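You operate a simulated robot arm through the tools that you are given. There is no shell and no other tool. Be economical: measure what you need, move in short steps, check, and stop when the job is done.

You run a simulated two-armed robot. Do the job below in one go: nothing can be reset, and whatever is moved stays where it is left.

JOB
Add both small paperbacks to the rack in number order and close its end up to them.
Fine: spines outward; hold the rack while you slide its end.

Only the result counts: the job must be done as asked and must still hold three seconds after the hand-in. Knocking over, shifting, dropping, spilling or breaking anything else fails it.

ROBOT AND FRAMES
Two 7-joint arms with two-finger parallel grippers on one trunk, on a base that drives. Base frame: it is fixed to the floor where the robot stands at the start and does not move with it; the origin is under the middle of the robot, x ahead of it, y to its left, z up. Readings come in mm, degrees, newtons and seconds.
The left shoulder is at the start at [60, 143, 926], the right one opposite. With the tool pointing down near the work surface each hand reaches from about 320 to 740 mm from the robot's upright axis, wherever it stands, measured 20 degrees to its own side. Places, roughly: sliding end of the book rack [500, 0, 800]; row of the book rack [500, 0, 800]. Payload 1.57 kg a hand.
Tool frame (each hand has its own): the origin (TCP) lies between the finger pads and is the grasp point; the fingertips stand 30 mm ahead of it; z points along the fingers, y is the line along which they close. The gripper opens to 110 mm. The fingers are 24 mm wide and 12 mm thick; the gripper's body (48 by 112 mm) begins 78 mm behind the TCP.
Orientation is that of the tool frame in the base frame, as a unit quaternion [x, y, z, w]. With the fingers straight down and closing along the base's y, the tool's x points along the base's -x, its y along +y and its z along -z.

CONTROLS
- The arms move only by the tool nudge_tool. It takes "left_commands", "right_commands" or both (then of equal length, played together; a hand with none holds still); each is a list of rows, each an object of numbers (a shift or turn left out is 0, a gripper value left out holds the last): "gripper": the opening, from 0 (shut) to 1 (fully open); "x", "y", "z": the shift along the tool's x, y, z in cm; "rx", "ry", "rz": the turn, a rotation vector about the tool's x, y, z in degrees. In form: [{"gripper": .., "x": .., "y": .., "z": .., "rx": .., "ry": .., "rz": ..}, ...]. A call has 1 to 8 rows; each row is the pose to reach, as a shift and turn from the pose commanded when the call began, along the tool's axes at that moment. A row lasts 0.2 s, in which the tool goes at most 50 mm and 8.6 degrees; a call with a longer step from one row to the next is refused whole, and so is a gripper value outside its range. A pose out of reach is approached as far as the arm can. The call stops where the force on the tool passes 40 N (or 10 N more than at its start, if that is more) or the arm is blocked; 0.2 s more then pass. Each finger travels about 45 mm/s and halts on what it meets, pressing with about 36 N; the grip force reading is that of the motor and also rises with nothing between the fingers. The clock runs only during rows and for 0.2 s after the last one: add rows that repeat a pose to give the fingers time. It gives the time, the measured TCP pose, the force on the tool (base axes), the opening and the grip force at its end, in the units of the frame above (readings bear some noise).
- Cameras (640 x 400 px; columns grow to the right, rows downward): "scene" is now at [40.5, -16.7, 1525.6]; the picture's right is [-0.22, -0.98, 0.00], its down [-0.81, 0.18, -0.56] and it looks along [0.55, -0.12, -0.83] (base axes); focal length 278 px, centre (320, 200). "left" rides on the left gripper at [70, -16, -141] in its tool frame; the picture's right is [0.23, 0.97, 0.00], its down [-0.86, 0.20, -0.48] and it looks along [-0.47, 0.11, 0.88] (tool axes); focal length 222 px, centre (320, 200). "right" rides on the right gripper at [70, 16, -141] in its tool frame; the picture's right is [-0.23, 0.97, 0.00], its down [-0.86, -0.20, -0.48] and it looks along [-0.47, -0.11, 0.88] (tool axes); focal length 222 px, centre (320, 200). There is no depth. A picture from a camera that has moved, and an enlarged one, comes with that camera's place and axes in the base frame and with its lens.
- grab_frame(camera): a new picture of that camera. The clock stands still meanwhile.
- lift_body(by): slides the trunk up (or, below 0, down) by that many mm; the arms and the scene camera ride with it, the base frame stays. It gives what a move gives, with no picture.
- roll_base(legs): drives the robot by 1 to 6 legs, each [ahead, left, turn to the left] in mm, mm and degrees, along the robot's own axes; the way and the turn of a leg run together, so that a leg with both is an arc; at most 1500 mm and 180 degrees a leg. The arms and the cameras ride along, it lands a little off, and it stops where it bumps. It gives what a move gives.
- head_to(pan, tilt): turns the head with the scene camera to pan (to the left, within 86 degrees either way) and tilt (down, from -29 to 69), counted from straight ahead of the robot. It gives what a move gives.
- zoom(camera, box): a new picture of the part [left, top, right, bottom] of that camera's present view, enlarged. The clock stands still meanwhile.
- finish_job(): hands the job in; it is judged then, once.

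Go step by step. Nothing tells you exact positions but the pictures and the camera data: compare them with the known pose of the tool, close in by small moves and look again before you grip or let go. The budget is 120 turns and 100 pictures, counting those below and the enlarged ones. Unless the task says otherwise, let go and move clear before handing in, and close with one line.

The tools are called after "Request:" as a command line: name --argument value ..., lists and objects as JSON in quotes. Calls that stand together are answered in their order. nudge_tool: Moves the arms, as the interface text tells. Its arguments: {"type":"object","properties":{"left_commands":{"type":"array"},"right_commands":{"type":"array"}},"required":[]} The other tools are called the same way: lift_body (by) slides the trunk up or down; roll_base (legs) drives the base; head_to (pan, tilt) turns the head that bears the scene camera; grab_frame (camera) takes a picture; zoom (camera, box) takes an enlarged picture of a part of a camera's view; finish_job () hands the job in.

At the start:

```text
t: 0.0
left_tool_pos: [457.4, 59.4, 973.9]
left_orientation: [0.0, 1.0, 0.0, 0.0]
left_wrist_force: [-0.3, 0.5, 0.8]
left_grip_width: 110.0
left_grip_force: 0.2
right_tool_pos: [451.2, -308.2, 1002.1]
right_orientation: [0.0, 1.0, 0.0, 0.0]
right_wrist_force: [0.6, -0.2, -1.0]
right_grip_width: 109.6
right_grip_force: 0.0
trunk travel left (down, up): [-525.0, 65.0]
robot x, y, heading: [4.8, 1.4, -0.2]
head pan, tilt: [-12.7, 55.9]
```

scene: 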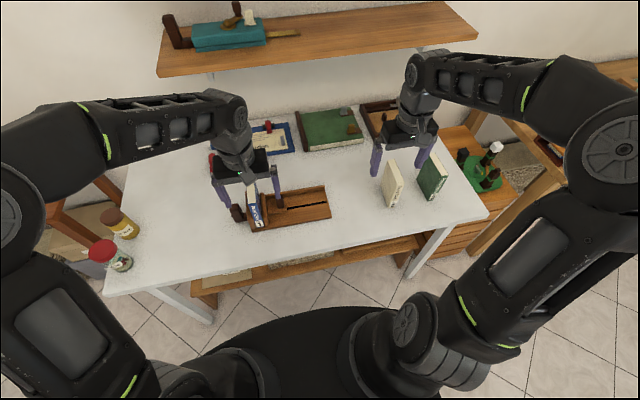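
right: 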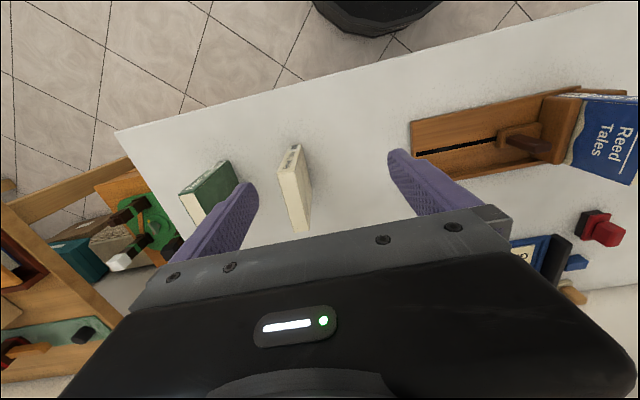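
left: 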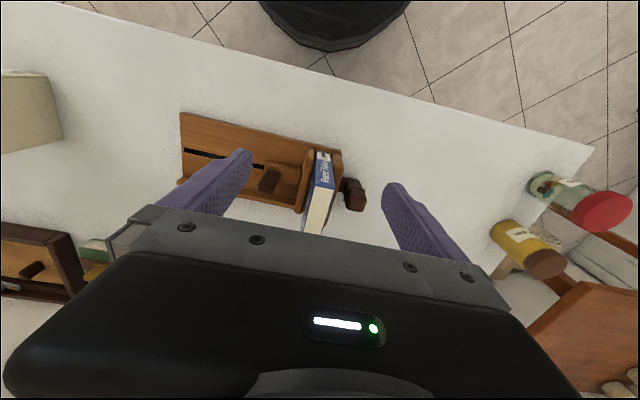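

I see the rack in front with a blue book at its left end, and two small books (cream and green) standing to the right. I take a closer look at both before moving.

Request:
zoom --camera "scene" --box '[210, 160, 350, 247]'

Request:
zoom --camera "scene" --box '[350, 130, 470, 205]'

Request:
zoom --camera "right" --box '[160, 120, 340, 240]'

Request:
zoom --camera "left" --box '[160, 90, 400, 240]'

```text
4.57 times, centred on (280, 204) of scene
camera zoom: at [40.5, -16.7, 1525.6], right [-0.22, -0.98, 0.0], down [-0.81, 0.18, -0.56], along [0.55, -0.12, -0.83], focal length 1272 px, centre (503, 184)
```

zoom: 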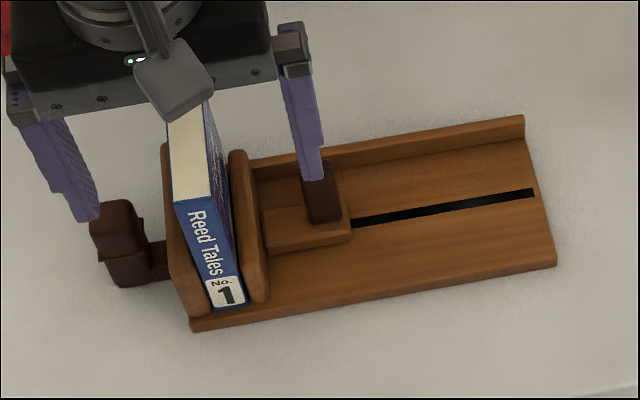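

```text
5.33 times, centred on (410, 168) of scene
camera zoom: at [40.5, -16.7, 1525.6], right [-0.22, -0.98, 0.0], down [-0.81, 0.18, -0.56], along [0.55, -0.12, -0.83], focal length 1484 px, centre (-160, 373)
```

zoom: 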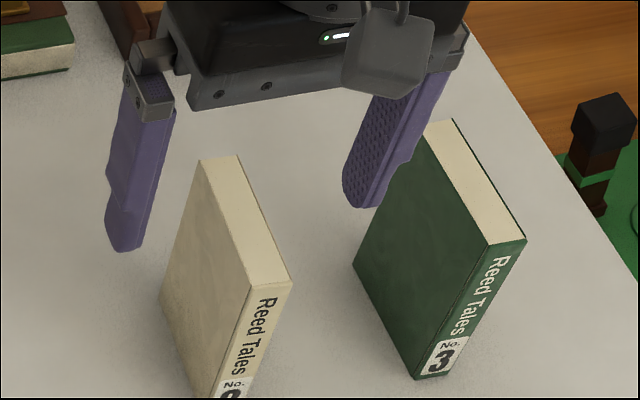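

```text
3.33 times, centred on (250, 180) of right
camera zoom: at [381.7, -290.5, 1143.6], right [0.23, 0.97, 0.0], down [0.86, -0.2, 0.48], along [0.47, -0.11, -0.88], focal length 740 px, centre (553, 267)
```

zoom: 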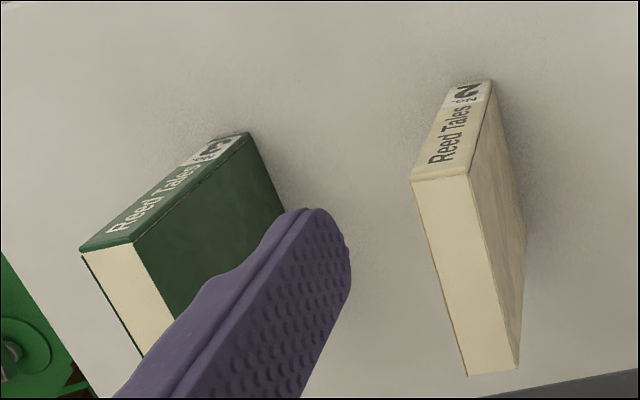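

```text
2.67 times, centred on (280, 165) of left
camera zoom: at [386.2, 43.9, 1115.4], right [-0.23, 0.97, 0.0], down [0.86, 0.2, 0.48], along [0.47, 0.11, -0.88], focal length 592 px, centre (427, 293)
```

zoom: 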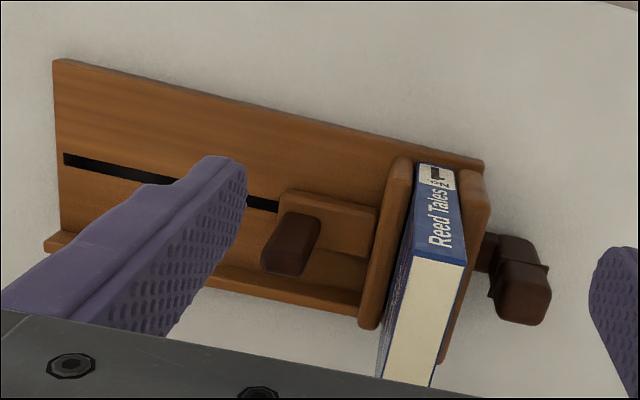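

The rack holds No. 1 against its fixed left end; the loose books are No. 2 (cream, about [523,-360]) and No. 3 (green, about [520,-498]). I move the left hand aside to see the rack's handle and slider knob clearly.

Request:
nudge_tool --left_commands '[{"y": 5}, {"y": 10}, {"y": 15}, {"y": 18}]'

Request:
zoom --camera "scene" --box '[215, 165, 343, 245]'

Request:
grab_frame --camera "left"

Request:
zoom --camera "right" --box '[400, 60, 640, 210]'

```text
t: 1.0
left_tool_pos: [457.0, 240.4, 973.3]
left_orientation: [0.0, 1.0, 0.0, 0.0]
left_wrist_force: [-0.5, -0.1, 0.6]
left_grip_width: 110.0
left_grip_force: 0.1
right_tool_pos: [452.5, -307.8, 1001.9]
right_orientation: [0.0, 1.0, 0.0, 0.0]
right_wrist_force: [0.2, -0.1, -0.2]
right_grip_width: 110.1
right_grip_force: 0.0
trunk travel left (down, up): [-525.0, 65.0]
robot x, y, heading: [1.3, -0.4, 0.1]
head pan, tilt: [-12.7, 55.9]
```

```text
5.00 times, centred on (279, 205) of scene
camera zoom: at [40.4, -16.5, 1525.6], right [-0.22, -0.98, 0.0], down [-0.81, 0.18, -0.56], along [0.55, -0.12, -0.83], focal length 1391 px, centre (525, 175)
```

zoom: 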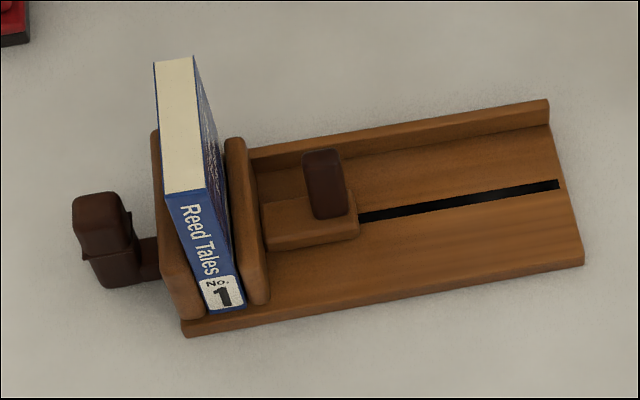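

```text
91 pictures are left
camera left: at [385.4, 223.7, 1115.4], right [-0.23, 0.97, 0.0], down [0.86, 0.2, 0.48], along [0.47, 0.11, -0.88], focal length 222 px, centre (320, 200)
```

left: 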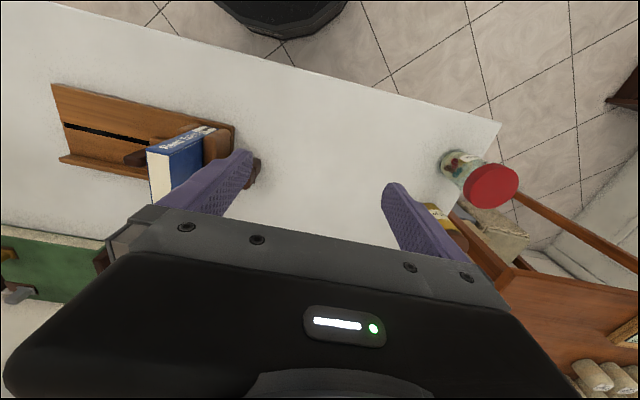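

```text
2.67 times, centred on (520, 135) of right
camera zoom: at [381.6, -290.4, 1143.7], right [0.23, 0.97, 0.0], down [0.86, -0.2, 0.48], along [0.47, -0.11, -0.88], focal length 592 px, centre (-213, 373)
```

zoom: 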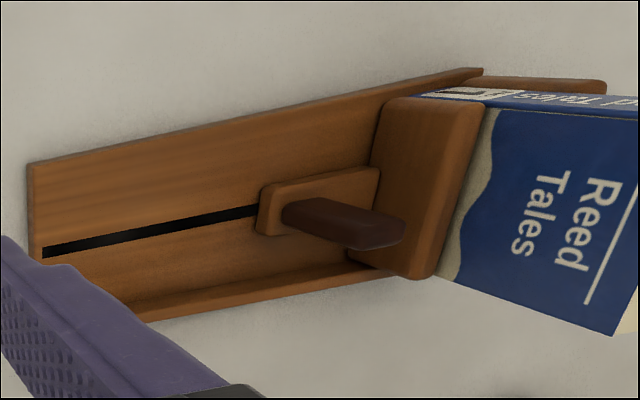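

The handle post sits near [545,138] and the slider knob near [544,-1], tops about z 815; No. 1's top is about 889, so I'll grip both posts with fingers closing along x. First I turn both wrists 90° in the air.

Request:
nudge_tool --left_commands '[{"rz": 8.5}, {"rz": 17}, {"rz": 25.5}, {"rz": 34}, {"rz": 42.5}, {"rz": 45}]' --right_commands '[{"rz": -8.5}, {"rz": -17}, {"rz": -25.5}, {"rz": -34}, {"rz": -42.5}, {"rz": -45}]'

Request:
nudge_tool --left_commands '[{"rz": 8.5}, {"rz": 17}, {"rz": 25.5}, {"rz": 34}, {"rz": 42.5}, {"rz": 46.7}]' --right_commands '[{"rz": -8.5}, {"rz": -17}, {"rz": -25.5}, {"rz": -34}, {"rz": -42.5}, {"rz": -43.3}]'

```text
t: 2.4
left_tool_pos: [456.9, 241.1, 974.3]
left_orientation: [0.383, 0.924, 0.001, 0.0]
left_wrist_force: [0.6, 0.5, -0.6]
left_grip_width: 110.2
left_grip_force: 0.0
right_tool_pos: [452.1, -308.9, 1001.4]
right_orientation: [-0.383, 0.924, 0.0, 0.0]
right_wrist_force: [-0.9, 0.0, -0.3]
right_grip_width: 110.1
right_grip_force: 0.0
trunk travel left (down, up): [-525.0, 65.0]
robot x, y, heading: [-0.0, -2.4, 0.3]
head pan, tilt: [-12.7, 55.9]
```

```text
t: 3.8
left_tool_pos: [457.4, 241.1, 973.8]
left_orientation: [0.718, 0.696, 0.0, 0.0]
left_wrist_force: [-0.5, -0.1, 0.4]
left_grip_width: 110.2
left_grip_force: 0.0
right_tool_pos: [452.5, -308.0, 1001.4]
right_orientation: [-0.697, 0.717, 0.0, -0.001]
right_wrist_force: [-0.1, -0.1, -1.1]
right_grip_width: 110.0
right_grip_force: 0.0
trunk travel left (down, up): [-525.0, 65.0]
robot x, y, heading: [-2.2, -1.1, 0.2]
head pan, tilt: [-12.7, 55.9]
```

Both wrists are turned. Now I bring each hand above its post at the current height and look.

Request:
nudge_tool --left_commands '[{"x": -3, "y": 3}, {"x": -6, "y": 6}, {"x": -10, "y": 9.1}, {"x": -10, "y": 9.1}, {"x": -10, "y": 9.1}, {"x": -10, "y": 9.1}, {"x": -10, "y": 9.1}, {"x": -10, "y": 9.1}]' --right_commands '[{"x": -4.4, "y": -1.2}, {"x": -8.8, "y": -2.3}, {"x": -13.2, "y": -3.5}, {"x": -17.6, "y": -4.7}, {"x": -22, "y": -5.9}, {"x": -26.4, "y": -7}, {"x": -31, "y": -8.2}, {"x": -31, "y": -8.2}]'

Request:
grab_frame --camera "right"

Request:
grab_frame --camera "left"

Request:
grab_frame --camera "scene"

```text
refused: row 3 steps farther than a row can; nothing moved
```

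```text
89 pictures are left
camera right: at [433.1, -376.0, 1143.7], right [-0.97, 0.25, 0.0], down [0.22, 0.85, 0.48], along [0.12, 0.46, -0.88], focal length 222 px, centre (320, 200)
```

right: 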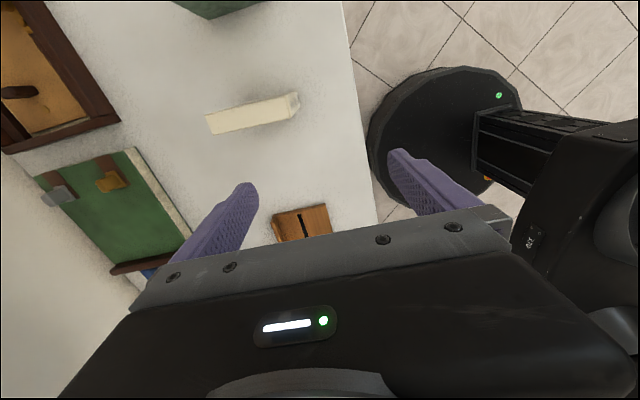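

```text
88 pictures are left
camera left: at [441.7, 310.6, 1115.5], right [0.98, 0.2, 0.0], down [0.17, -0.86, 0.48], along [0.09, -0.47, -0.88], focal length 222 px, centre (320, 200)
```

left: 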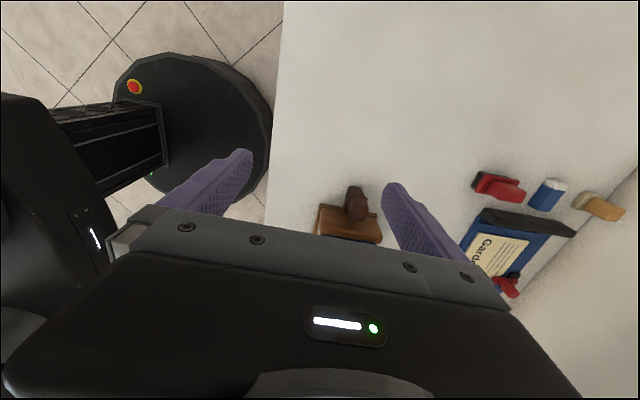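

```text
87 pictures are left
camera scene: at [40.5, -16.7, 1525.6], right [-0.22, -0.98, 0.0], down [-0.81, 0.18, -0.56], along [0.55, -0.12, -0.83], focal length 278 px, centre (320, 200)
```

scene: 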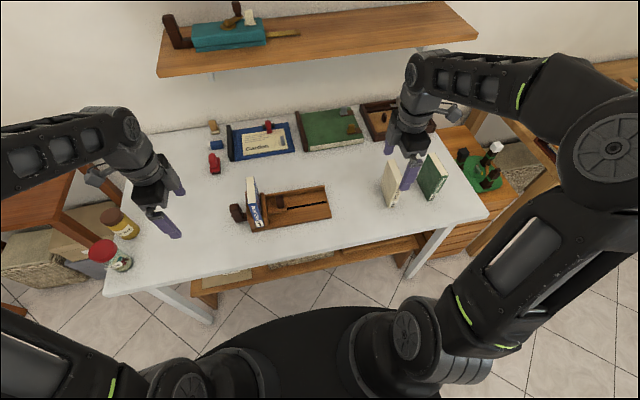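

The move was refused for one long step. I zoom on the handle from this new view, then redo the approach.

Request:
zoom --camera "left" --box '[304, 170, 400, 230]'

Request:
nudge_tool --right_commands '[{"x": -4.4, "y": -1.2}, {"x": -8.8, "y": -2.3}, {"x": -13.2, "y": -3.5}, {"x": -17.6, "y": -4.7}, {"x": -22, "y": -5.9}, {"x": -26, "y": -7}, {"x": -28, "y": -8.2}, {"x": -28, "y": -8.2}]'

Request:
grab_frame --camera "right"

```text
6.67 times, centred on (352, 200) of left
camera zoom: at [441.7, 310.6, 1115.5], right [0.98, 0.2, 0.0], down [0.17, -0.86, 0.48], along [0.09, -0.47, -0.88], focal length 1481 px, centre (107, 200)
```

zoom: 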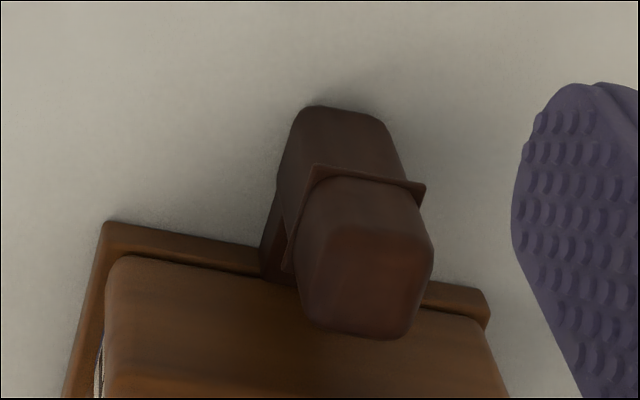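

```text
t: 5.6
left_tool_pos: [456.5, 241.0, 973.3]
left_orientation: [0.718, 0.696, 0.0, -0.001]
left_wrist_force: [-0.7, 0.1, 0.1]
left_grip_width: 110.2
left_grip_force: 0.1
right_tool_pos: [543.1, -30.9, 1001.5]
right_orientation: [-0.697, 0.717, 0.0, 0.0]
right_wrist_force: [-0.4, -0.5, 0.3]
right_grip_width: 110.1
right_grip_force: 0.0
trunk travel left (down, up): [-525.0, 65.0]
robot x, y, heading: [-3.0, -3.7, -0.0]
head pan, tilt: [-12.7, 55.9]
```

```text
85 pictures are left
camera right: at [523.5, -97.5, 1143.0], right [-0.97, 0.26, 0.0], down [0.23, 0.85, 0.48], along [0.12, 0.46, -0.88], focal length 222 px, centre (320, 200)
```

right: 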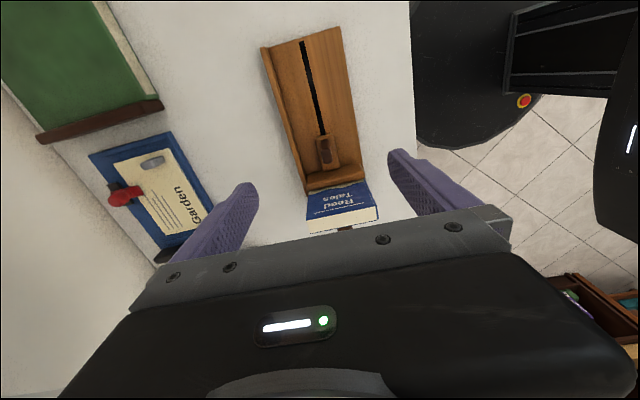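

The handle's top is near [541,137,810]. I bring the left hand over it and zoom on the knob from the right hand.

Request:
nudge_tool --left_commands '[{"x": -3.3, "y": 2.9}, {"x": -6.7, "y": 5.8}, {"x": -10.1, "y": 8.8}, {"x": -10.1, "y": 8.8}]'

Request:
zoom --camera "right" --box '[256, 110, 384, 190]'

Request:
grab_frame --camera "left"

Request:
zoom --camera "scene" --box '[160, 120, 352, 240]'

```text
t: 6.6
left_tool_pos: [541.5, 137.4, 973.9]
left_orientation: [0.718, 0.696, 0.0, 0.0]
left_wrist_force: [-0.2, -0.5, -0.8]
left_grip_width: 110.0
left_grip_force: 0.0
right_tool_pos: [542.2, -28.8, 1000.8]
right_orientation: [-0.697, 0.717, 0.0, 0.0]
right_wrist_force: [-0.2, 0.3, 0.2]
right_grip_width: 110.0
right_grip_force: 0.0
trunk travel left (down, up): [-525.0, 65.0]
robot x, y, heading: [-2.5, -1.6, 0.0]
head pan, tilt: [-12.7, 55.9]
```

```text
5.00 times, centred on (320, 150) of right
camera zoom: at [523.2, -97.3, 1143.2], right [-0.97, 0.26, 0.0], down [0.22, 0.85, 0.48], along [0.12, 0.46, -0.88], focal length 1111 px, centre (320, 450)
```

zoom: 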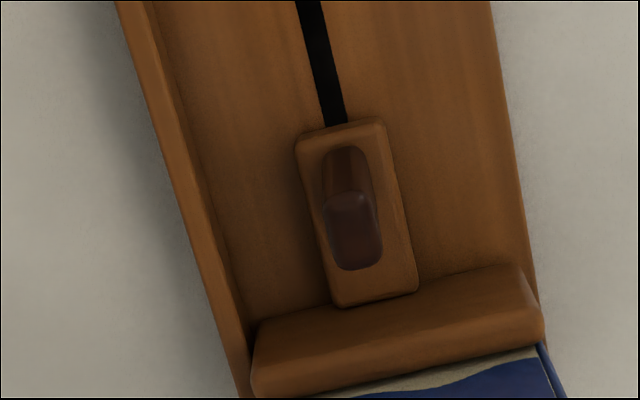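

```text
83 pictures are left
camera left: at [525.8, 207.4, 1115.6], right [0.98, 0.2, 0.0], down [0.17, -0.86, 0.48], along [0.1, -0.47, -0.88], focal length 222 px, centre (320, 200)
```

left: 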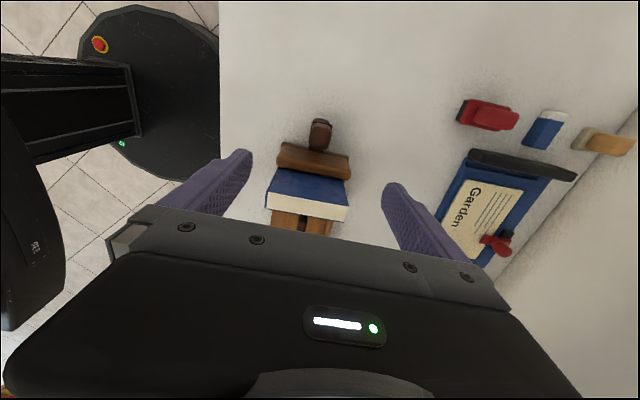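

```text
3.33 times, centred on (256, 180) of scene
camera zoom: at [40.0, -16.2, 1525.6], right [-0.22, -0.98, 0.0], down [-0.81, 0.18, -0.56], along [0.55, -0.12, -0.83], focal length 927 px, centre (533, 267)
```

zoom: 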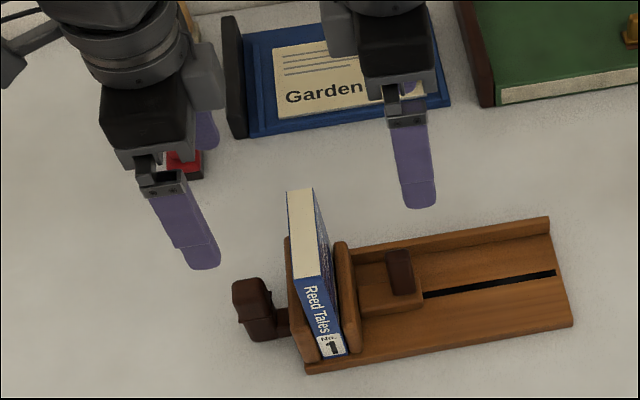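

Estimates agree: knob near [540,1], handle near [542,136]. I descend partway with partly closed grippers and check alignment.

Request:
nudge_tool --left_commands '[{"gripper": 0.65, "x": -0.1, "z": 4}, {"x": -0.1, "z": 8}, {"x": -0.1, "z": 12}, {"x": -0.1, "z": 12}]' --right_commands '[{"gripper": 0.55, "x": -1.5, "y": 0.2, "z": 4}, {"x": -3, "y": 0.3, "z": 8}, {"x": -3, "y": 0.3, "z": 12}, {"x": -3, "y": 0.3, "z": 15}]'

Request:
grab_frame --camera "left"

Request:
grab_frame --camera "right"

Request:
zoom --camera "scene" --box '[200, 140, 360, 240]'

```text
t: 7.6
left_tool_pos: [542.8, 135.2, 852.3]
left_orientation: [0.718, 0.696, 0.0, -0.001]
left_wrist_force: [-0.6, 0.4, 0.6]
left_grip_width: 71.7
left_grip_force: 0.0
right_tool_pos: [539.1, 0.7, 851.6]
right_orientation: [-0.696, 0.718, 0.0, 0.0]
right_wrist_force: [0.4, -0.2, -0.1]
right_grip_width: 60.6
right_grip_force: 0.1
trunk travel left (down, up): [-525.0, 65.0]
robot x, y, heading: [-0.5, 0.3, 0.2]
head pan, tilt: [-12.7, 55.9]
```

```text
81 pictures are left
camera left: at [527.3, 206.3, 994.4], right [0.98, 0.2, 0.0], down [0.17, -0.86, 0.48], along [0.09, -0.47, -0.88], focal length 222 px, centre (320, 200)
```

left: 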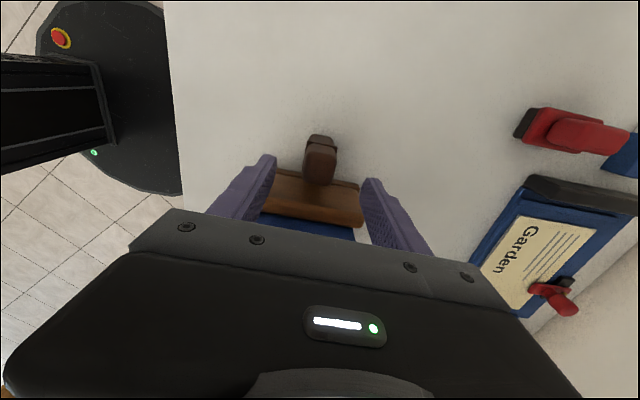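

```text
80 pictures are left
camera right: at [520.2, -68.3, 993.2], right [-0.97, 0.26, 0.0], down [0.23, 0.85, 0.48], along [0.12, 0.46, -0.88], focal length 222 px, centre (320, 200)
```

right: 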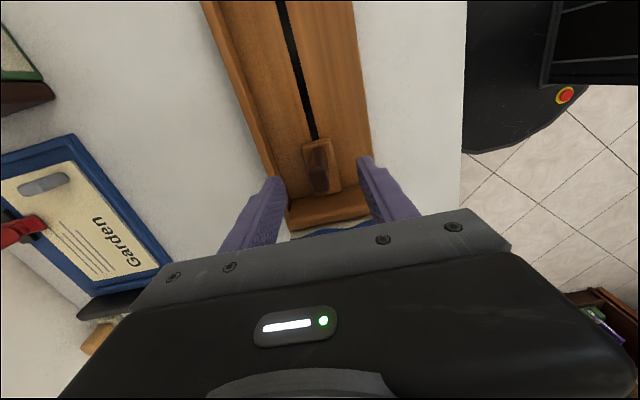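

```text
4.00 times, centred on (280, 190) of scene
camera zoom: at [40.5, -16.6, 1525.7], right [-0.22, -0.98, 0.0], down [-0.81, 0.18, -0.56], along [0.55, -0.12, -0.83], focal length 1113 px, centre (480, 240)
```

zoom: 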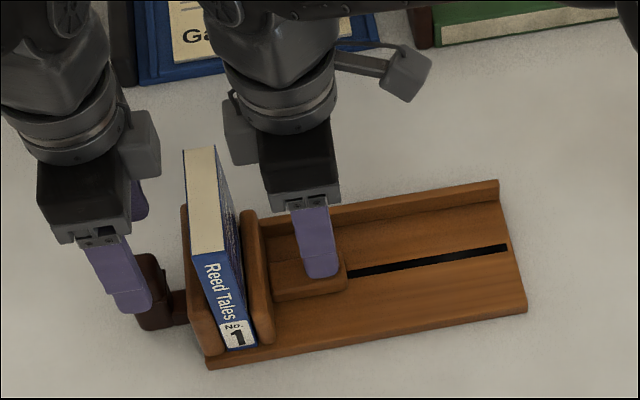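

Both hands straddle their posts. I descend the rest and close both grippers.

Request:
nudge_tool --left_commands '[{"x": 0.3, "z": 2.2}, {"x": 0.3, "z": 4.4}, {"x": 0.3, "z": 4.4}, {"x": 0.3, "z": 4.4, "gripper": 0.0}, {"x": 0.3, "z": 4.4}, {"x": 0.3, "z": 4.4}, {"x": 0.3, "z": 4.4}, {"x": 0.3, "z": 4.4}]' --right_commands '[{"x": -0.4, "z": 2.3}, {"x": -0.4, "z": 4.6}, {"x": -0.4, "z": 4.6}, {"x": -0.4, "z": 4.6, "gripper": 0.0}, {"x": -0.4, "z": 4.6}, {"x": -0.4, "z": 4.6}, {"x": -0.4, "z": 4.6}, {"x": -0.4, "z": 4.6}]'

Request:
zoom --camera "scene" --box '[200, 140, 360, 240]'

```text
t: 9.4
left_tool_pos: [543.5, 137.5, 810.1]
left_orientation: [0.718, 0.696, 0.0, 0.0]
left_wrist_force: [0.0, 0.7, -0.5]
left_grip_width: 27.6
left_grip_force: 36.4
right_tool_pos: [538.6, 3.7, 805.5]
right_orientation: [-0.696, 0.718, 0.0, 0.0]
right_wrist_force: [-0.4, -0.7, 0.4]
right_grip_width: 14.8
right_grip_force: 31.1
trunk travel left (down, up): [-525.0, 65.0]
robot x, y, heading: [-1.6, 0.3, -0.1]
head pan, tilt: [-12.7, 55.9]
```

```text
4.00 times, centred on (280, 190) of scene
camera zoom: at [40.4, -16.6, 1525.6], right [-0.22, -0.98, 0.0], down [-0.81, 0.18, -0.56], along [0.55, -0.12, -0.83], focal length 1113 px, centre (480, 240)
```

zoom: 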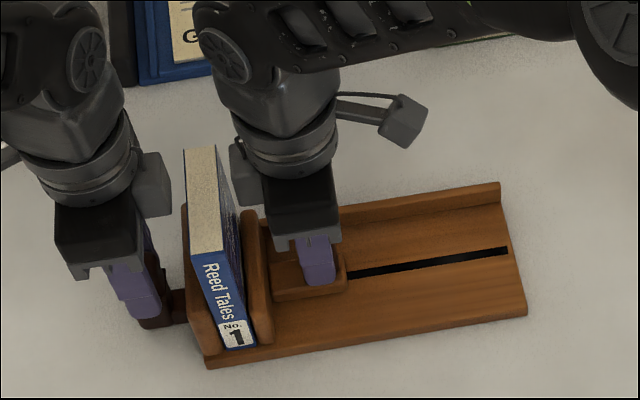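

Both grips hold. I slide the end to the right slowly while the left hand holds the rack.

Request:
nudge_tool --right_commands '[{"x": 0.7}, {"x": 1.4}, {"x": 2.1}, {"x": 2.8}, {"x": 3.5}, {"x": 4.2}, {"x": 5}, {"x": 5}]'

Request:
zoom --camera "scene" --box '[200, 140, 360, 240]'

```text
t: 11.2
left_tool_pos: [543.4, 137.6, 809.1]
left_orientation: [0.717, 0.697, 0.0, 0.0]
left_wrist_force: [4.9, -6.0, -0.1]
left_grip_width: 27.7
left_grip_force: 35.6
right_tool_pos: [539.0, -45.9, 804.5]
right_orientation: [-0.696, 0.718, 0.0, -0.001]
right_wrist_force: [-3.8, 4.8, -0.4]
right_grip_width: 14.6
right_grip_force: 30.4
trunk travel left (down, up): [-525.0, 65.0]
robot x, y, heading: [1.0, 0.9, -0.2]
head pan, tilt: [-12.7, 55.9]
```

```text
4.00 times, centred on (280, 190) of scene
camera zoom: at [40.8, -16.6, 1525.6], right [-0.22, -0.98, 0.0], down [-0.81, 0.18, -0.56], along [0.55, -0.12, -0.83], focal length 1113 px, centre (480, 240)
```

zoom: 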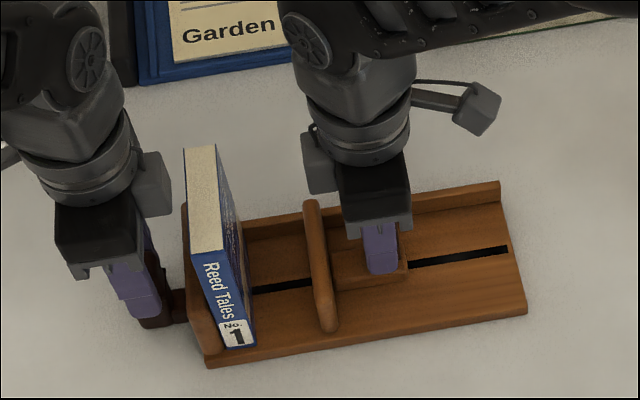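

The end slides well and the rack stays put. I open it another 55 mm.

Request:
nudge_tool --right_commands '[{"x": 0.7, "y": -0.15}, {"x": 1.4, "y": -0.2}, {"x": 2.1, "y": -0.22}, {"x": 2.8, "y": -0.25}, {"x": 3.5, "y": -0.28}, {"x": 4.2, "y": -0.3}, {"x": 5, "y": -0.32}, {"x": 5.5, "y": -0.34}]'

Request:
zoom --camera "scene" --box '[200, 140, 360, 240]'

```text
t: 13.0
left_tool_pos: [543.3, 137.3, 809.1]
left_orientation: [0.717, 0.697, 0.0, 0.001]
left_wrist_force: [7.1, -5.3, -0.8]
left_grip_width: 28.0
left_grip_force: 36.5
right_tool_pos: [540.9, -101.4, 805.1]
right_orientation: [-0.697, 0.717, 0.001, 0.0]
right_wrist_force: [-7.5, 5.5, -0.3]
right_grip_width: 14.7
right_grip_force: 30.6
trunk travel left (down, up): [-525.0, 65.0]
robot x, y, heading: [0.8, 2.2, 0.1]
head pan, tilt: [-12.7, 55.9]
```

```text
4.00 times, centred on (280, 190) of scene
camera zoom: at [40.6, -16.6, 1525.6], right [-0.22, -0.98, 0.0], down [-0.81, 0.18, -0.56], along [0.55, -0.12, -0.83], focal length 1113 px, centre (480, 240)
```

zoom: 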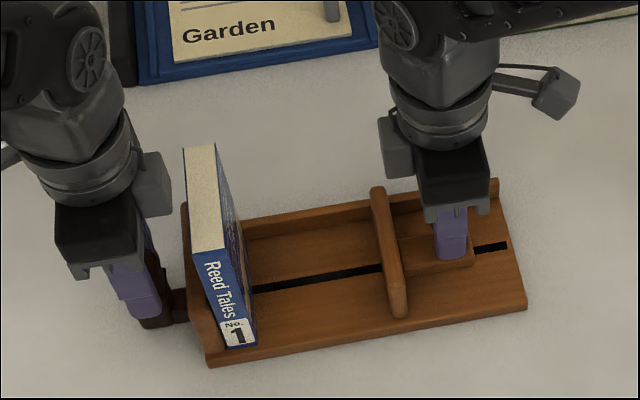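

The gap is now wide enough. I release the knob first, then the handle, and lift both hands straight up.

Request:
nudge_tool --right_commands '[{"y": 0.2}, {"y": 0.2, "gripper": 0.5}, {"y": 0.2}, {"y": 0.2}, {"y": 0.2}]'

Request:
nudge_tool --left_commands '[{"gripper": 0.6}, {"z": 0}, {"z": 0}, {"z": -4}, {"z": -8}, {"z": -12}, {"z": -16}, {"z": -17}]' --right_commands '[{"z": 0}, {"z": 0}, {"z": -2}, {"z": -6}, {"z": -10}, {"z": -14}, {"z": -18}, {"z": -20}]'

Request:
zoom --camera "scene" --box '[200, 140, 360, 240]'

```text
t: 14.2
left_tool_pos: [542.7, 139.7, 809.8]
left_orientation: [0.718, 0.696, 0.0, -0.001]
left_wrist_force: [-0.9, 1.6, 4.2]
left_grip_width: 27.5
left_grip_force: 36.8
right_tool_pos: [538.8, -101.4, 805.9]
right_orientation: [-0.696, 0.718, 0.0, -0.001]
right_wrist_force: [-0.1, 0.1, 0.4]
right_grip_width: 54.7
right_grip_force: 0.0
trunk travel left (down, up): [-525.0, 65.0]
robot x, y, heading: [2.8, 3.2, 0.0]
head pan, tilt: [-12.7, 55.9]
```

```text
t: 16.0
left_tool_pos: [542.4, 138.6, 980.9]
left_orientation: [0.717, 0.697, 0.001, 0.0]
left_wrist_force: [0.3, -0.8, 0.7]
left_grip_width: 65.9
left_grip_force: 0.1
right_tool_pos: [538.7, -101.0, 1006.3]
right_orientation: [-0.696, 0.718, 0.0, 0.0]
right_wrist_force: [0.7, 0.0, 0.1]
right_grip_width: 55.2
right_grip_force: 0.0
trunk travel left (down, up): [-525.0, 65.0]
robot x, y, heading: [1.8, 0.2, -0.1]
head pan, tilt: [-12.7, 55.9]
```

```text
4.00 times, centred on (280, 190) of scene
camera zoom: at [40.5, -16.6, 1525.6], right [-0.22, -0.98, 0.0], down [-0.81, 0.18, -0.56], along [0.55, -0.12, -0.83], focal length 1113 px, centre (480, 240)
```

zoom: 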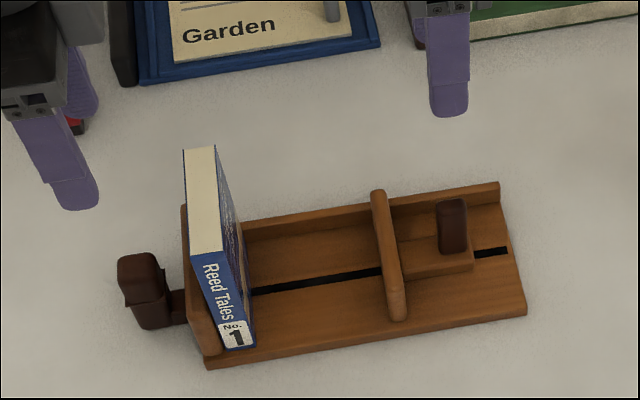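

The rack is open with No. 1 standing and the handle free. I turn the right wrist back and move the left hand aside.

Request:
nudge_tool --right_commands '[{"rz": 8.5}, {"rz": 17}, {"rz": 25.5}, {"rz": 34}, {"rz": 42.5}, {"rz": 45}]' --left_commands '[{"x": 4}, {"x": 8}, {"x": 12}, {"x": 12}, {"x": 12}, {"x": 12}]'

Request:
nudge_tool --right_commands '[{"rz": 8.5}, {"rz": 17}, {"rz": 25.5}, {"rz": 34}, {"rz": 42.5}, {"rz": 45}]'

```text
t: 17.4
left_tool_pos: [546.2, 260.0, 979.4]
left_orientation: [0.718, 0.696, 0.0, 0.0]
left_wrist_force: [-0.3, 0.6, 0.5]
left_grip_width: 66.0
left_grip_force: 0.0
right_tool_pos: [538.8, -102.0, 1006.3]
right_orientation: [-0.368, 0.93, 0.0, 0.0]
right_wrist_force: [0.1, -0.8, 0.0]
right_grip_width: 54.7
right_grip_force: 0.0
trunk travel left (down, up): [-525.0, 65.0]
robot x, y, heading: [-0.2, 2.9, 0.1]
head pan, tilt: [-12.7, 55.9]
```

```text
t: 18.8
left_tool_pos: [544.8, 259.5, 979.7]
left_orientation: [0.717, 0.697, 0.0, 0.0]
left_wrist_force: [0.2, 0.0, 0.3]
left_grip_width: 66.1
left_grip_force: 0.0
right_tool_pos: [538.6, -100.1, 1005.4]
right_orientation: [0.015, 1.0, 0.0, 0.0]
right_wrist_force: [-0.7, -0.9, -0.2]
right_grip_width: 55.0
right_grip_force: 0.1
trunk travel left (down, up): [-525.0, 65.0]
robot x, y, heading: [-3.0, -5.3, 0.1]
head pan, tilt: [-12.7, 55.9]
```

Now I carry the right hand over book No. 2 and look down.

Request:
nudge_tool --right_commands '[{"gripper": 0.65, "y": -4.5}, {"y": -9}, {"y": -13.5, "x": 0.3}, {"y": -18, "x": 0.6}, {"y": -22.5, "x": 0.8}, {"y": -26, "x": 0.8}, {"y": -26, "x": 0.8}]'

Request:
grab_frame --camera "right"

Request:
zoom --camera "scene" --box '[340, 100, 484, 190]'

```text
t: 20.4
left_tool_pos: [545.6, 259.1, 981.1]
left_orientation: [0.718, 0.696, 0.0, 0.0]
left_wrist_force: [-0.6, -0.5, 0.5]
left_grip_width: 65.9
left_grip_force: 0.0
right_tool_pos: [523.2, -360.6, 1006.2]
right_orientation: [0.015, 1.0, 0.0, 0.0]
right_wrist_force: [0.4, 0.7, -0.1]
right_grip_width: 71.5
right_grip_force: 0.0
trunk travel left (down, up): [-525.0, 65.0]
robot x, y, heading: [0.4, -0.8, -0.1]
head pan, tilt: [-12.7, 55.9]
```

```text
74 pictures are left
camera right: at [453.0, -341.4, 1148.4], right [0.26, 0.97, 0.0], down [0.85, -0.22, 0.48], along [0.46, -0.12, -0.88], focal length 222 px, centre (320, 200)
```

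right: 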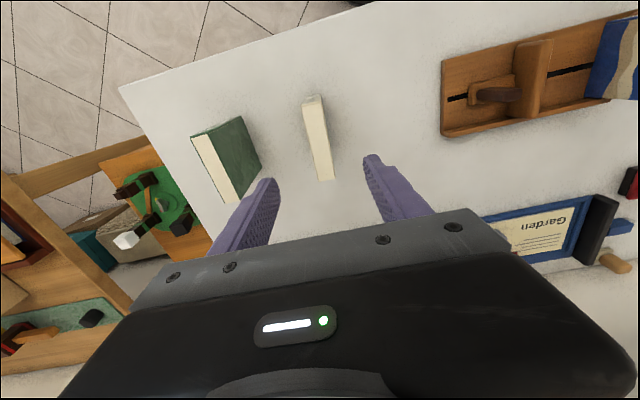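

```text
4.44 times, centred on (412, 145) of scene
camera zoom: at [40.5, -16.4, 1525.6], right [-0.22, -0.98, 0.0], down [-0.81, 0.18, -0.56], along [0.55, -0.12, -0.83], focal length 1236 px, centre (-89, 444)
```

zoom: 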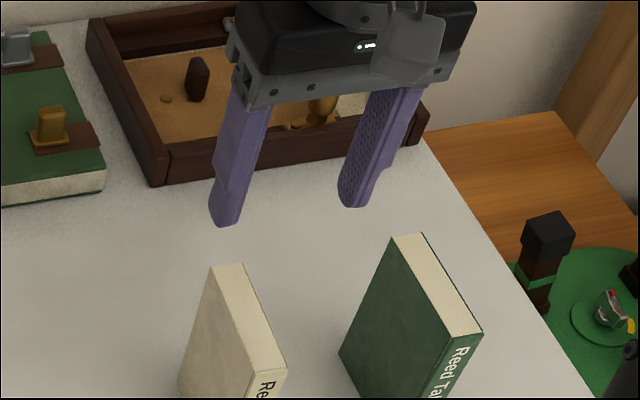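

The hand is centred over No. 2, which is turned about 3–5° from the tool. I descend with a 3° correction, stopping with pads around the top, and check before closing.

Request:
nudge_tool --right_commands '[{"z": 4, "rz": 2.5}, {"z": 8, "rz": 2.5}, {"z": 10.5, "rz": 2.5}, {"z": 10.5, "rz": 2.5}]'

Request:
zoom --camera "right" --box '[240, 60, 400, 220]'

Request:
zoom --camera "scene" --box '[350, 130, 462, 200]'

```text
t: 21.4
left_tool_pos: [547.3, 259.2, 980.1]
left_orientation: [0.718, 0.696, 0.0, 0.0]
left_wrist_force: [0.1, -0.8, -0.1]
left_grip_width: 65.9
left_grip_force: 0.1
right_tool_pos: [523.5, -361.0, 900.5]
right_orientation: [0.037, 0.999, 0.0, 0.0]
right_wrist_force: [-0.1, -0.1, 1.1]
right_grip_width: 71.4
right_grip_force: 0.1
trunk travel left (down, up): [-525.0, 65.0]
robot x, y, heading: [0.7, -4.7, 0.2]
head pan, tilt: [-12.7, 55.9]
```

```text
2.50 times, centred on (320, 140) of right
camera zoom: at [454.0, -338.7, 1042.1], right [0.3, 0.95, 0.0], down [0.84, -0.26, 0.48], along [0.46, -0.14, -0.88], focal length 555 px, centre (320, 350)
```

zoom: 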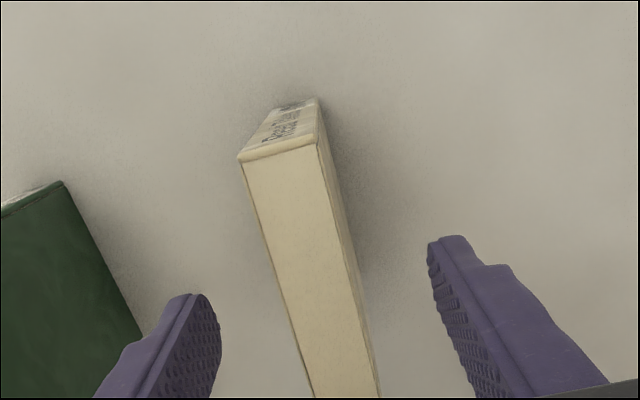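

```text
5.71 times, centred on (406, 165) of scene
camera zoom: at [40.4, -16.6, 1525.6], right [-0.22, -0.98, 0.0], down [-0.81, 0.18, -0.56], along [0.55, -0.12, -0.83], focal length 1590 px, centre (-171, 400)
```

zoom: 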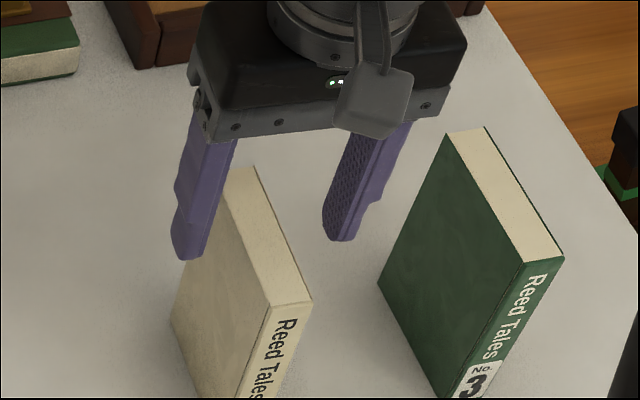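

No. 2 lies between the fingers, well centred. I lower to about 30 mm below its top and close.

Request:
nudge_tool --right_commands '[{"z": 2.6}, {"z": 5.2}, {"z": 5.2, "gripper": 0.0}, {"z": 5.2}, {"z": 5.2}, {"z": 5.2}, {"z": 5.2}]'

Request:
zoom --camera "scene" --box '[350, 130, 462, 200]'

```text
t: 23.0
left_tool_pos: [545.5, 258.2, 980.3]
left_orientation: [0.718, 0.696, 0.0, 0.0]
left_wrist_force: [0.1, 0.5, 0.2]
left_grip_width: 66.1
left_grip_force: 0.1
right_tool_pos: [523.5, -360.1, 848.4]
right_orientation: [0.036, 0.999, 0.001, 0.0]
right_wrist_force: [0.9, -0.2, -0.6]
right_grip_width: 23.7
right_grip_force: 33.8
trunk travel left (down, up): [-525.0, 65.0]
robot x, y, heading: [-3.7, 1.6, -0.2]
head pan, tilt: [-12.7, 55.9]
```

```text
5.71 times, centred on (406, 165) of scene
camera zoom: at [40.6, -16.7, 1525.6], right [-0.22, -0.98, 0.0], down [-0.81, 0.18, -0.56], along [0.55, -0.12, -0.83], focal length 1590 px, centre (-171, 400)
```

zoom: 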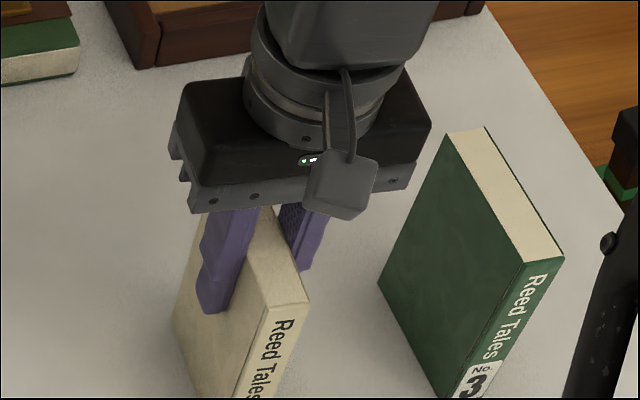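

No. 2 is held. I lift it 150 mm clear.

Request:
nudge_tool --right_commands '[{"z": -1}, {"z": -3}, {"z": -6}, {"z": -10}, {"z": -14}, {"z": -15.5}, {"z": -15.5, "rz": -2.5}]'

Request:
nudge_tool --right_commands '[{"y": 3}, {"y": 7}, {"y": 11}, {"y": 15}, {"y": 19}, {"y": 22}, {"y": 24}, {"y": 24}]'

Request:
grab_frame --camera "scene"

Request:
grab_frame --camera "right"

```text
t: 24.6
left_tool_pos: [545.5, 258.8, 980.2]
left_orientation: [0.718, 0.696, 0.0, 0.0]
left_wrist_force: [0.4, -0.2, 1.8]
left_grip_width: 66.1
left_grip_force: 0.1
right_tool_pos: [522.0, -360.8, 1003.6]
right_orientation: [0.015, 1.0, 0.0, 0.0]
right_wrist_force: [1.1, 0.4, -0.1]
right_grip_width: 23.4
right_grip_force: 36.2
trunk travel left (down, up): [-525.0, 65.0]
robot x, y, heading: [-1.1, -0.5, 0.2]
head pan, tilt: [-12.7, 55.9]
```

```text
t: 26.4
left_tool_pos: [545.8, 258.6, 981.2]
left_orientation: [0.718, 0.696, 0.0, 0.0]
left_wrist_force: [-0.4, 0.2, -0.7]
left_grip_width: 65.9
left_grip_force: 0.0
right_tool_pos: [528.5, -119.8, 1004.2]
right_orientation: [0.014, 1.0, 0.0, 0.0]
right_wrist_force: [0.1, -0.7, -1.5]
right_grip_width: 23.5
right_grip_force: 35.7
trunk travel left (down, up): [-525.0, 65.0]
robot x, y, heading: [2.0, -2.2, -0.0]
head pan, tilt: [-12.7, 55.9]
```

```text
69 pictures are left
camera scene: at [40.6, -16.9, 1525.6], right [-0.22, -0.98, 0.0], down [-0.81, 0.18, -0.56], along [0.55, -0.12, -0.83], focal length 278 px, centre (320, 200)
```

scene: 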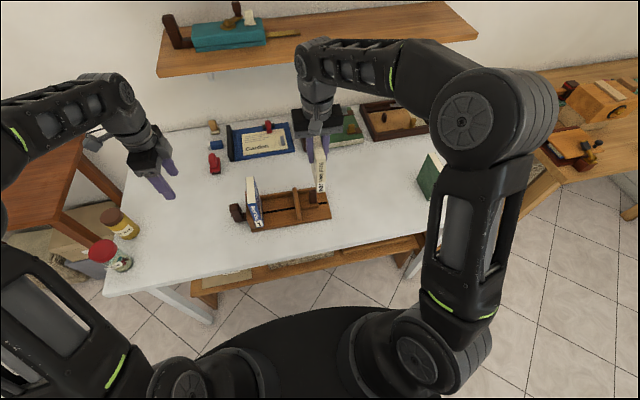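

```text
68 pictures are left
camera right: at [459.2, -100.4, 1146.3], right [0.26, 0.97, 0.0], down [0.85, -0.22, 0.48], along [0.46, -0.12, -0.88], focal length 222 px, centre (320, 200)
```

right: 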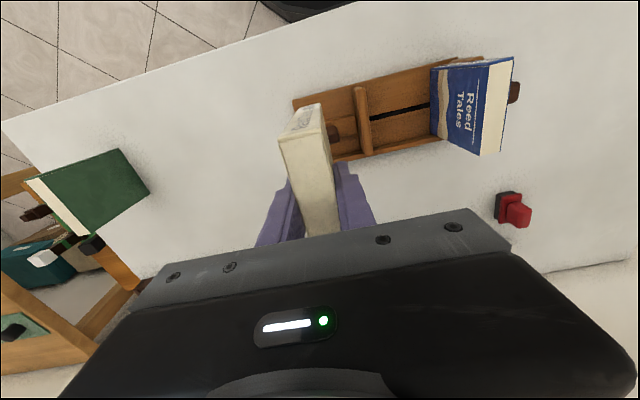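

No. 2 is held squarely. I carry it over the gap next to No. 1.

Request:
nudge_tool --right_commands '[{"y": 4}, {"y": 8, "x": -0.2}, {"y": 12, "x": -0.4}, {"y": 14.8, "x": -0.4}, {"y": 14.8, "x": -0.4}]'

Request:
zoom --camera "scene" --box '[210, 120, 354, 240]'

Request:
grab_frame --camera "right"

Request:
grab_frame --camera "left"

```text
t: 27.6
left_tool_pos: [546.2, 258.2, 980.9]
left_orientation: [0.717, 0.697, 0.0, 0.0]
left_wrist_force: [-0.4, -0.2, 1.0]
left_grip_width: 66.1
left_grip_force: 0.0
right_tool_pos: [540.4, 29.1, 1005.2]
right_orientation: [0.015, 1.0, 0.0, 0.0]
right_wrist_force: [0.9, 0.6, -1.4]
right_grip_width: 23.6
right_grip_force: 35.7
trunk travel left (down, up): [-525.0, 65.0]
robot x, y, heading: [0.9, -3.5, 0.0]
head pan, tilt: [-12.7, 55.9]
```

```text
3.33 times, centred on (282, 180) of scene
camera zoom: at [40.6, -16.8, 1525.6], right [-0.22, -0.98, 0.0], down [-0.81, 0.18, -0.56], along [0.55, -0.12, -0.83], focal length 927 px, centre (447, 267)
```

zoom: 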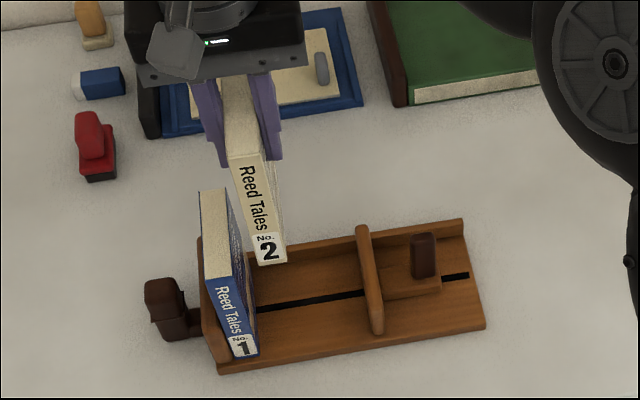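

```text
66 pictures are left
camera right: at [469.1, 47.1, 1145.5], right [0.26, 0.97, 0.0], down [0.85, -0.23, 0.48], along [0.46, -0.12, -0.88], focal length 222 px, centre (320, 200)
```

right: 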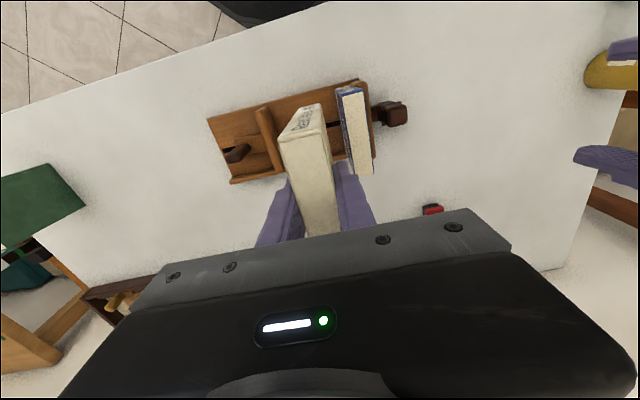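

```text
65 pictures are left
camera left: at [530.1, 328.7, 1121.8], right [0.98, 0.2, 0.0], down [0.17, -0.86, 0.48], along [0.09, -0.47, -0.88], focal length 222 px, centre (320, 200)
```

left: 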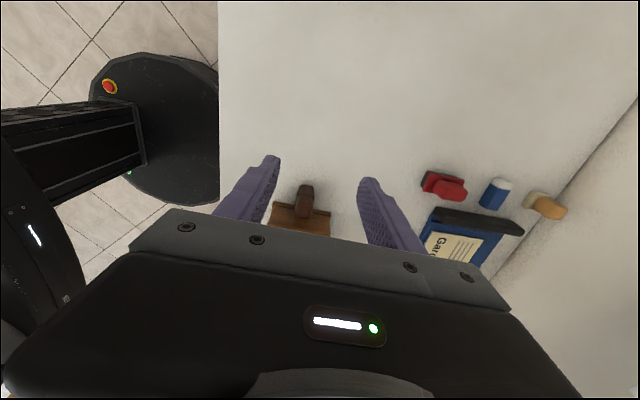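

No. 2 sits over y 15–39, its spine lined up with No. 1's, with about 7 mm between finger and No. 1. I lower it most of the way.

Request:
nudge_tool --right_commands '[{"z": 3}, {"z": 6}, {"z": 9}, {"z": 11}, {"z": 12.5}, {"z": 12.5}]'

Request:
zoom --camera "scene" --box '[215, 160, 343, 240]'

Request:
zoom --camera "right" --box '[200, 60, 440, 210]'

```text
t: 29.0
left_tool_pos: [548.0, 258.9, 980.0]
left_orientation: [0.718, 0.696, 0.001, 0.001]
left_wrist_force: [0.5, 0.2, 0.0]
left_grip_width: 66.1
left_grip_force: 0.1
right_tool_pos: [538.2, 26.9, 878.6]
right_orientation: [0.015, 1.0, 0.0, 0.0]
right_wrist_force: [-0.6, -0.6, -1.0]
right_grip_width: 23.7
right_grip_force: 35.2
trunk travel left (down, up): [-525.0, 65.0]
robot x, y, heading: [-2.7, -0.4, -0.1]
head pan, tilt: [-12.7, 55.9]
```

```text
5.00 times, centred on (279, 200) of scene
camera zoom: at [40.5, -16.6, 1525.6], right [-0.22, -0.98, 0.0], down [-0.81, 0.18, -0.56], along [0.55, -0.12, -0.83], focal length 1391 px, centre (525, 200)
```

zoom: 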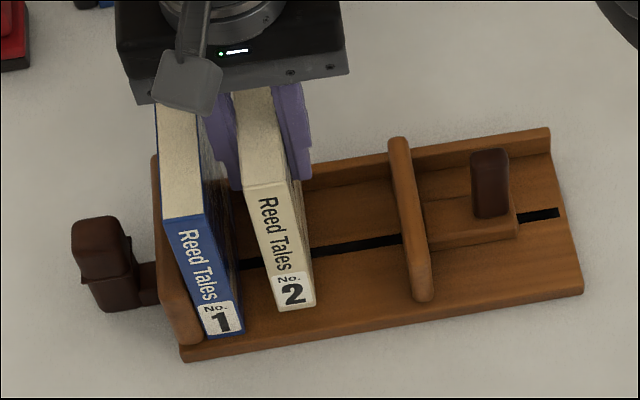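

```text
2.67 times, centred on (320, 135) of right
camera zoom: at [468.5, 46.1, 1020.7], right [0.26, 0.97, 0.0], down [0.85, -0.22, 0.48], along [0.46, -0.12, -0.88], focal length 592 px, centre (320, 373)
```

zoom: 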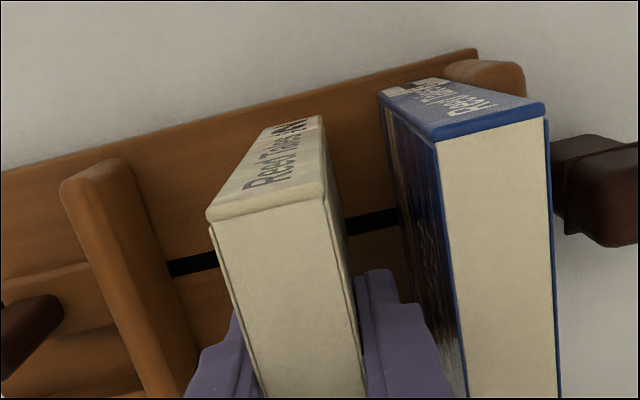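

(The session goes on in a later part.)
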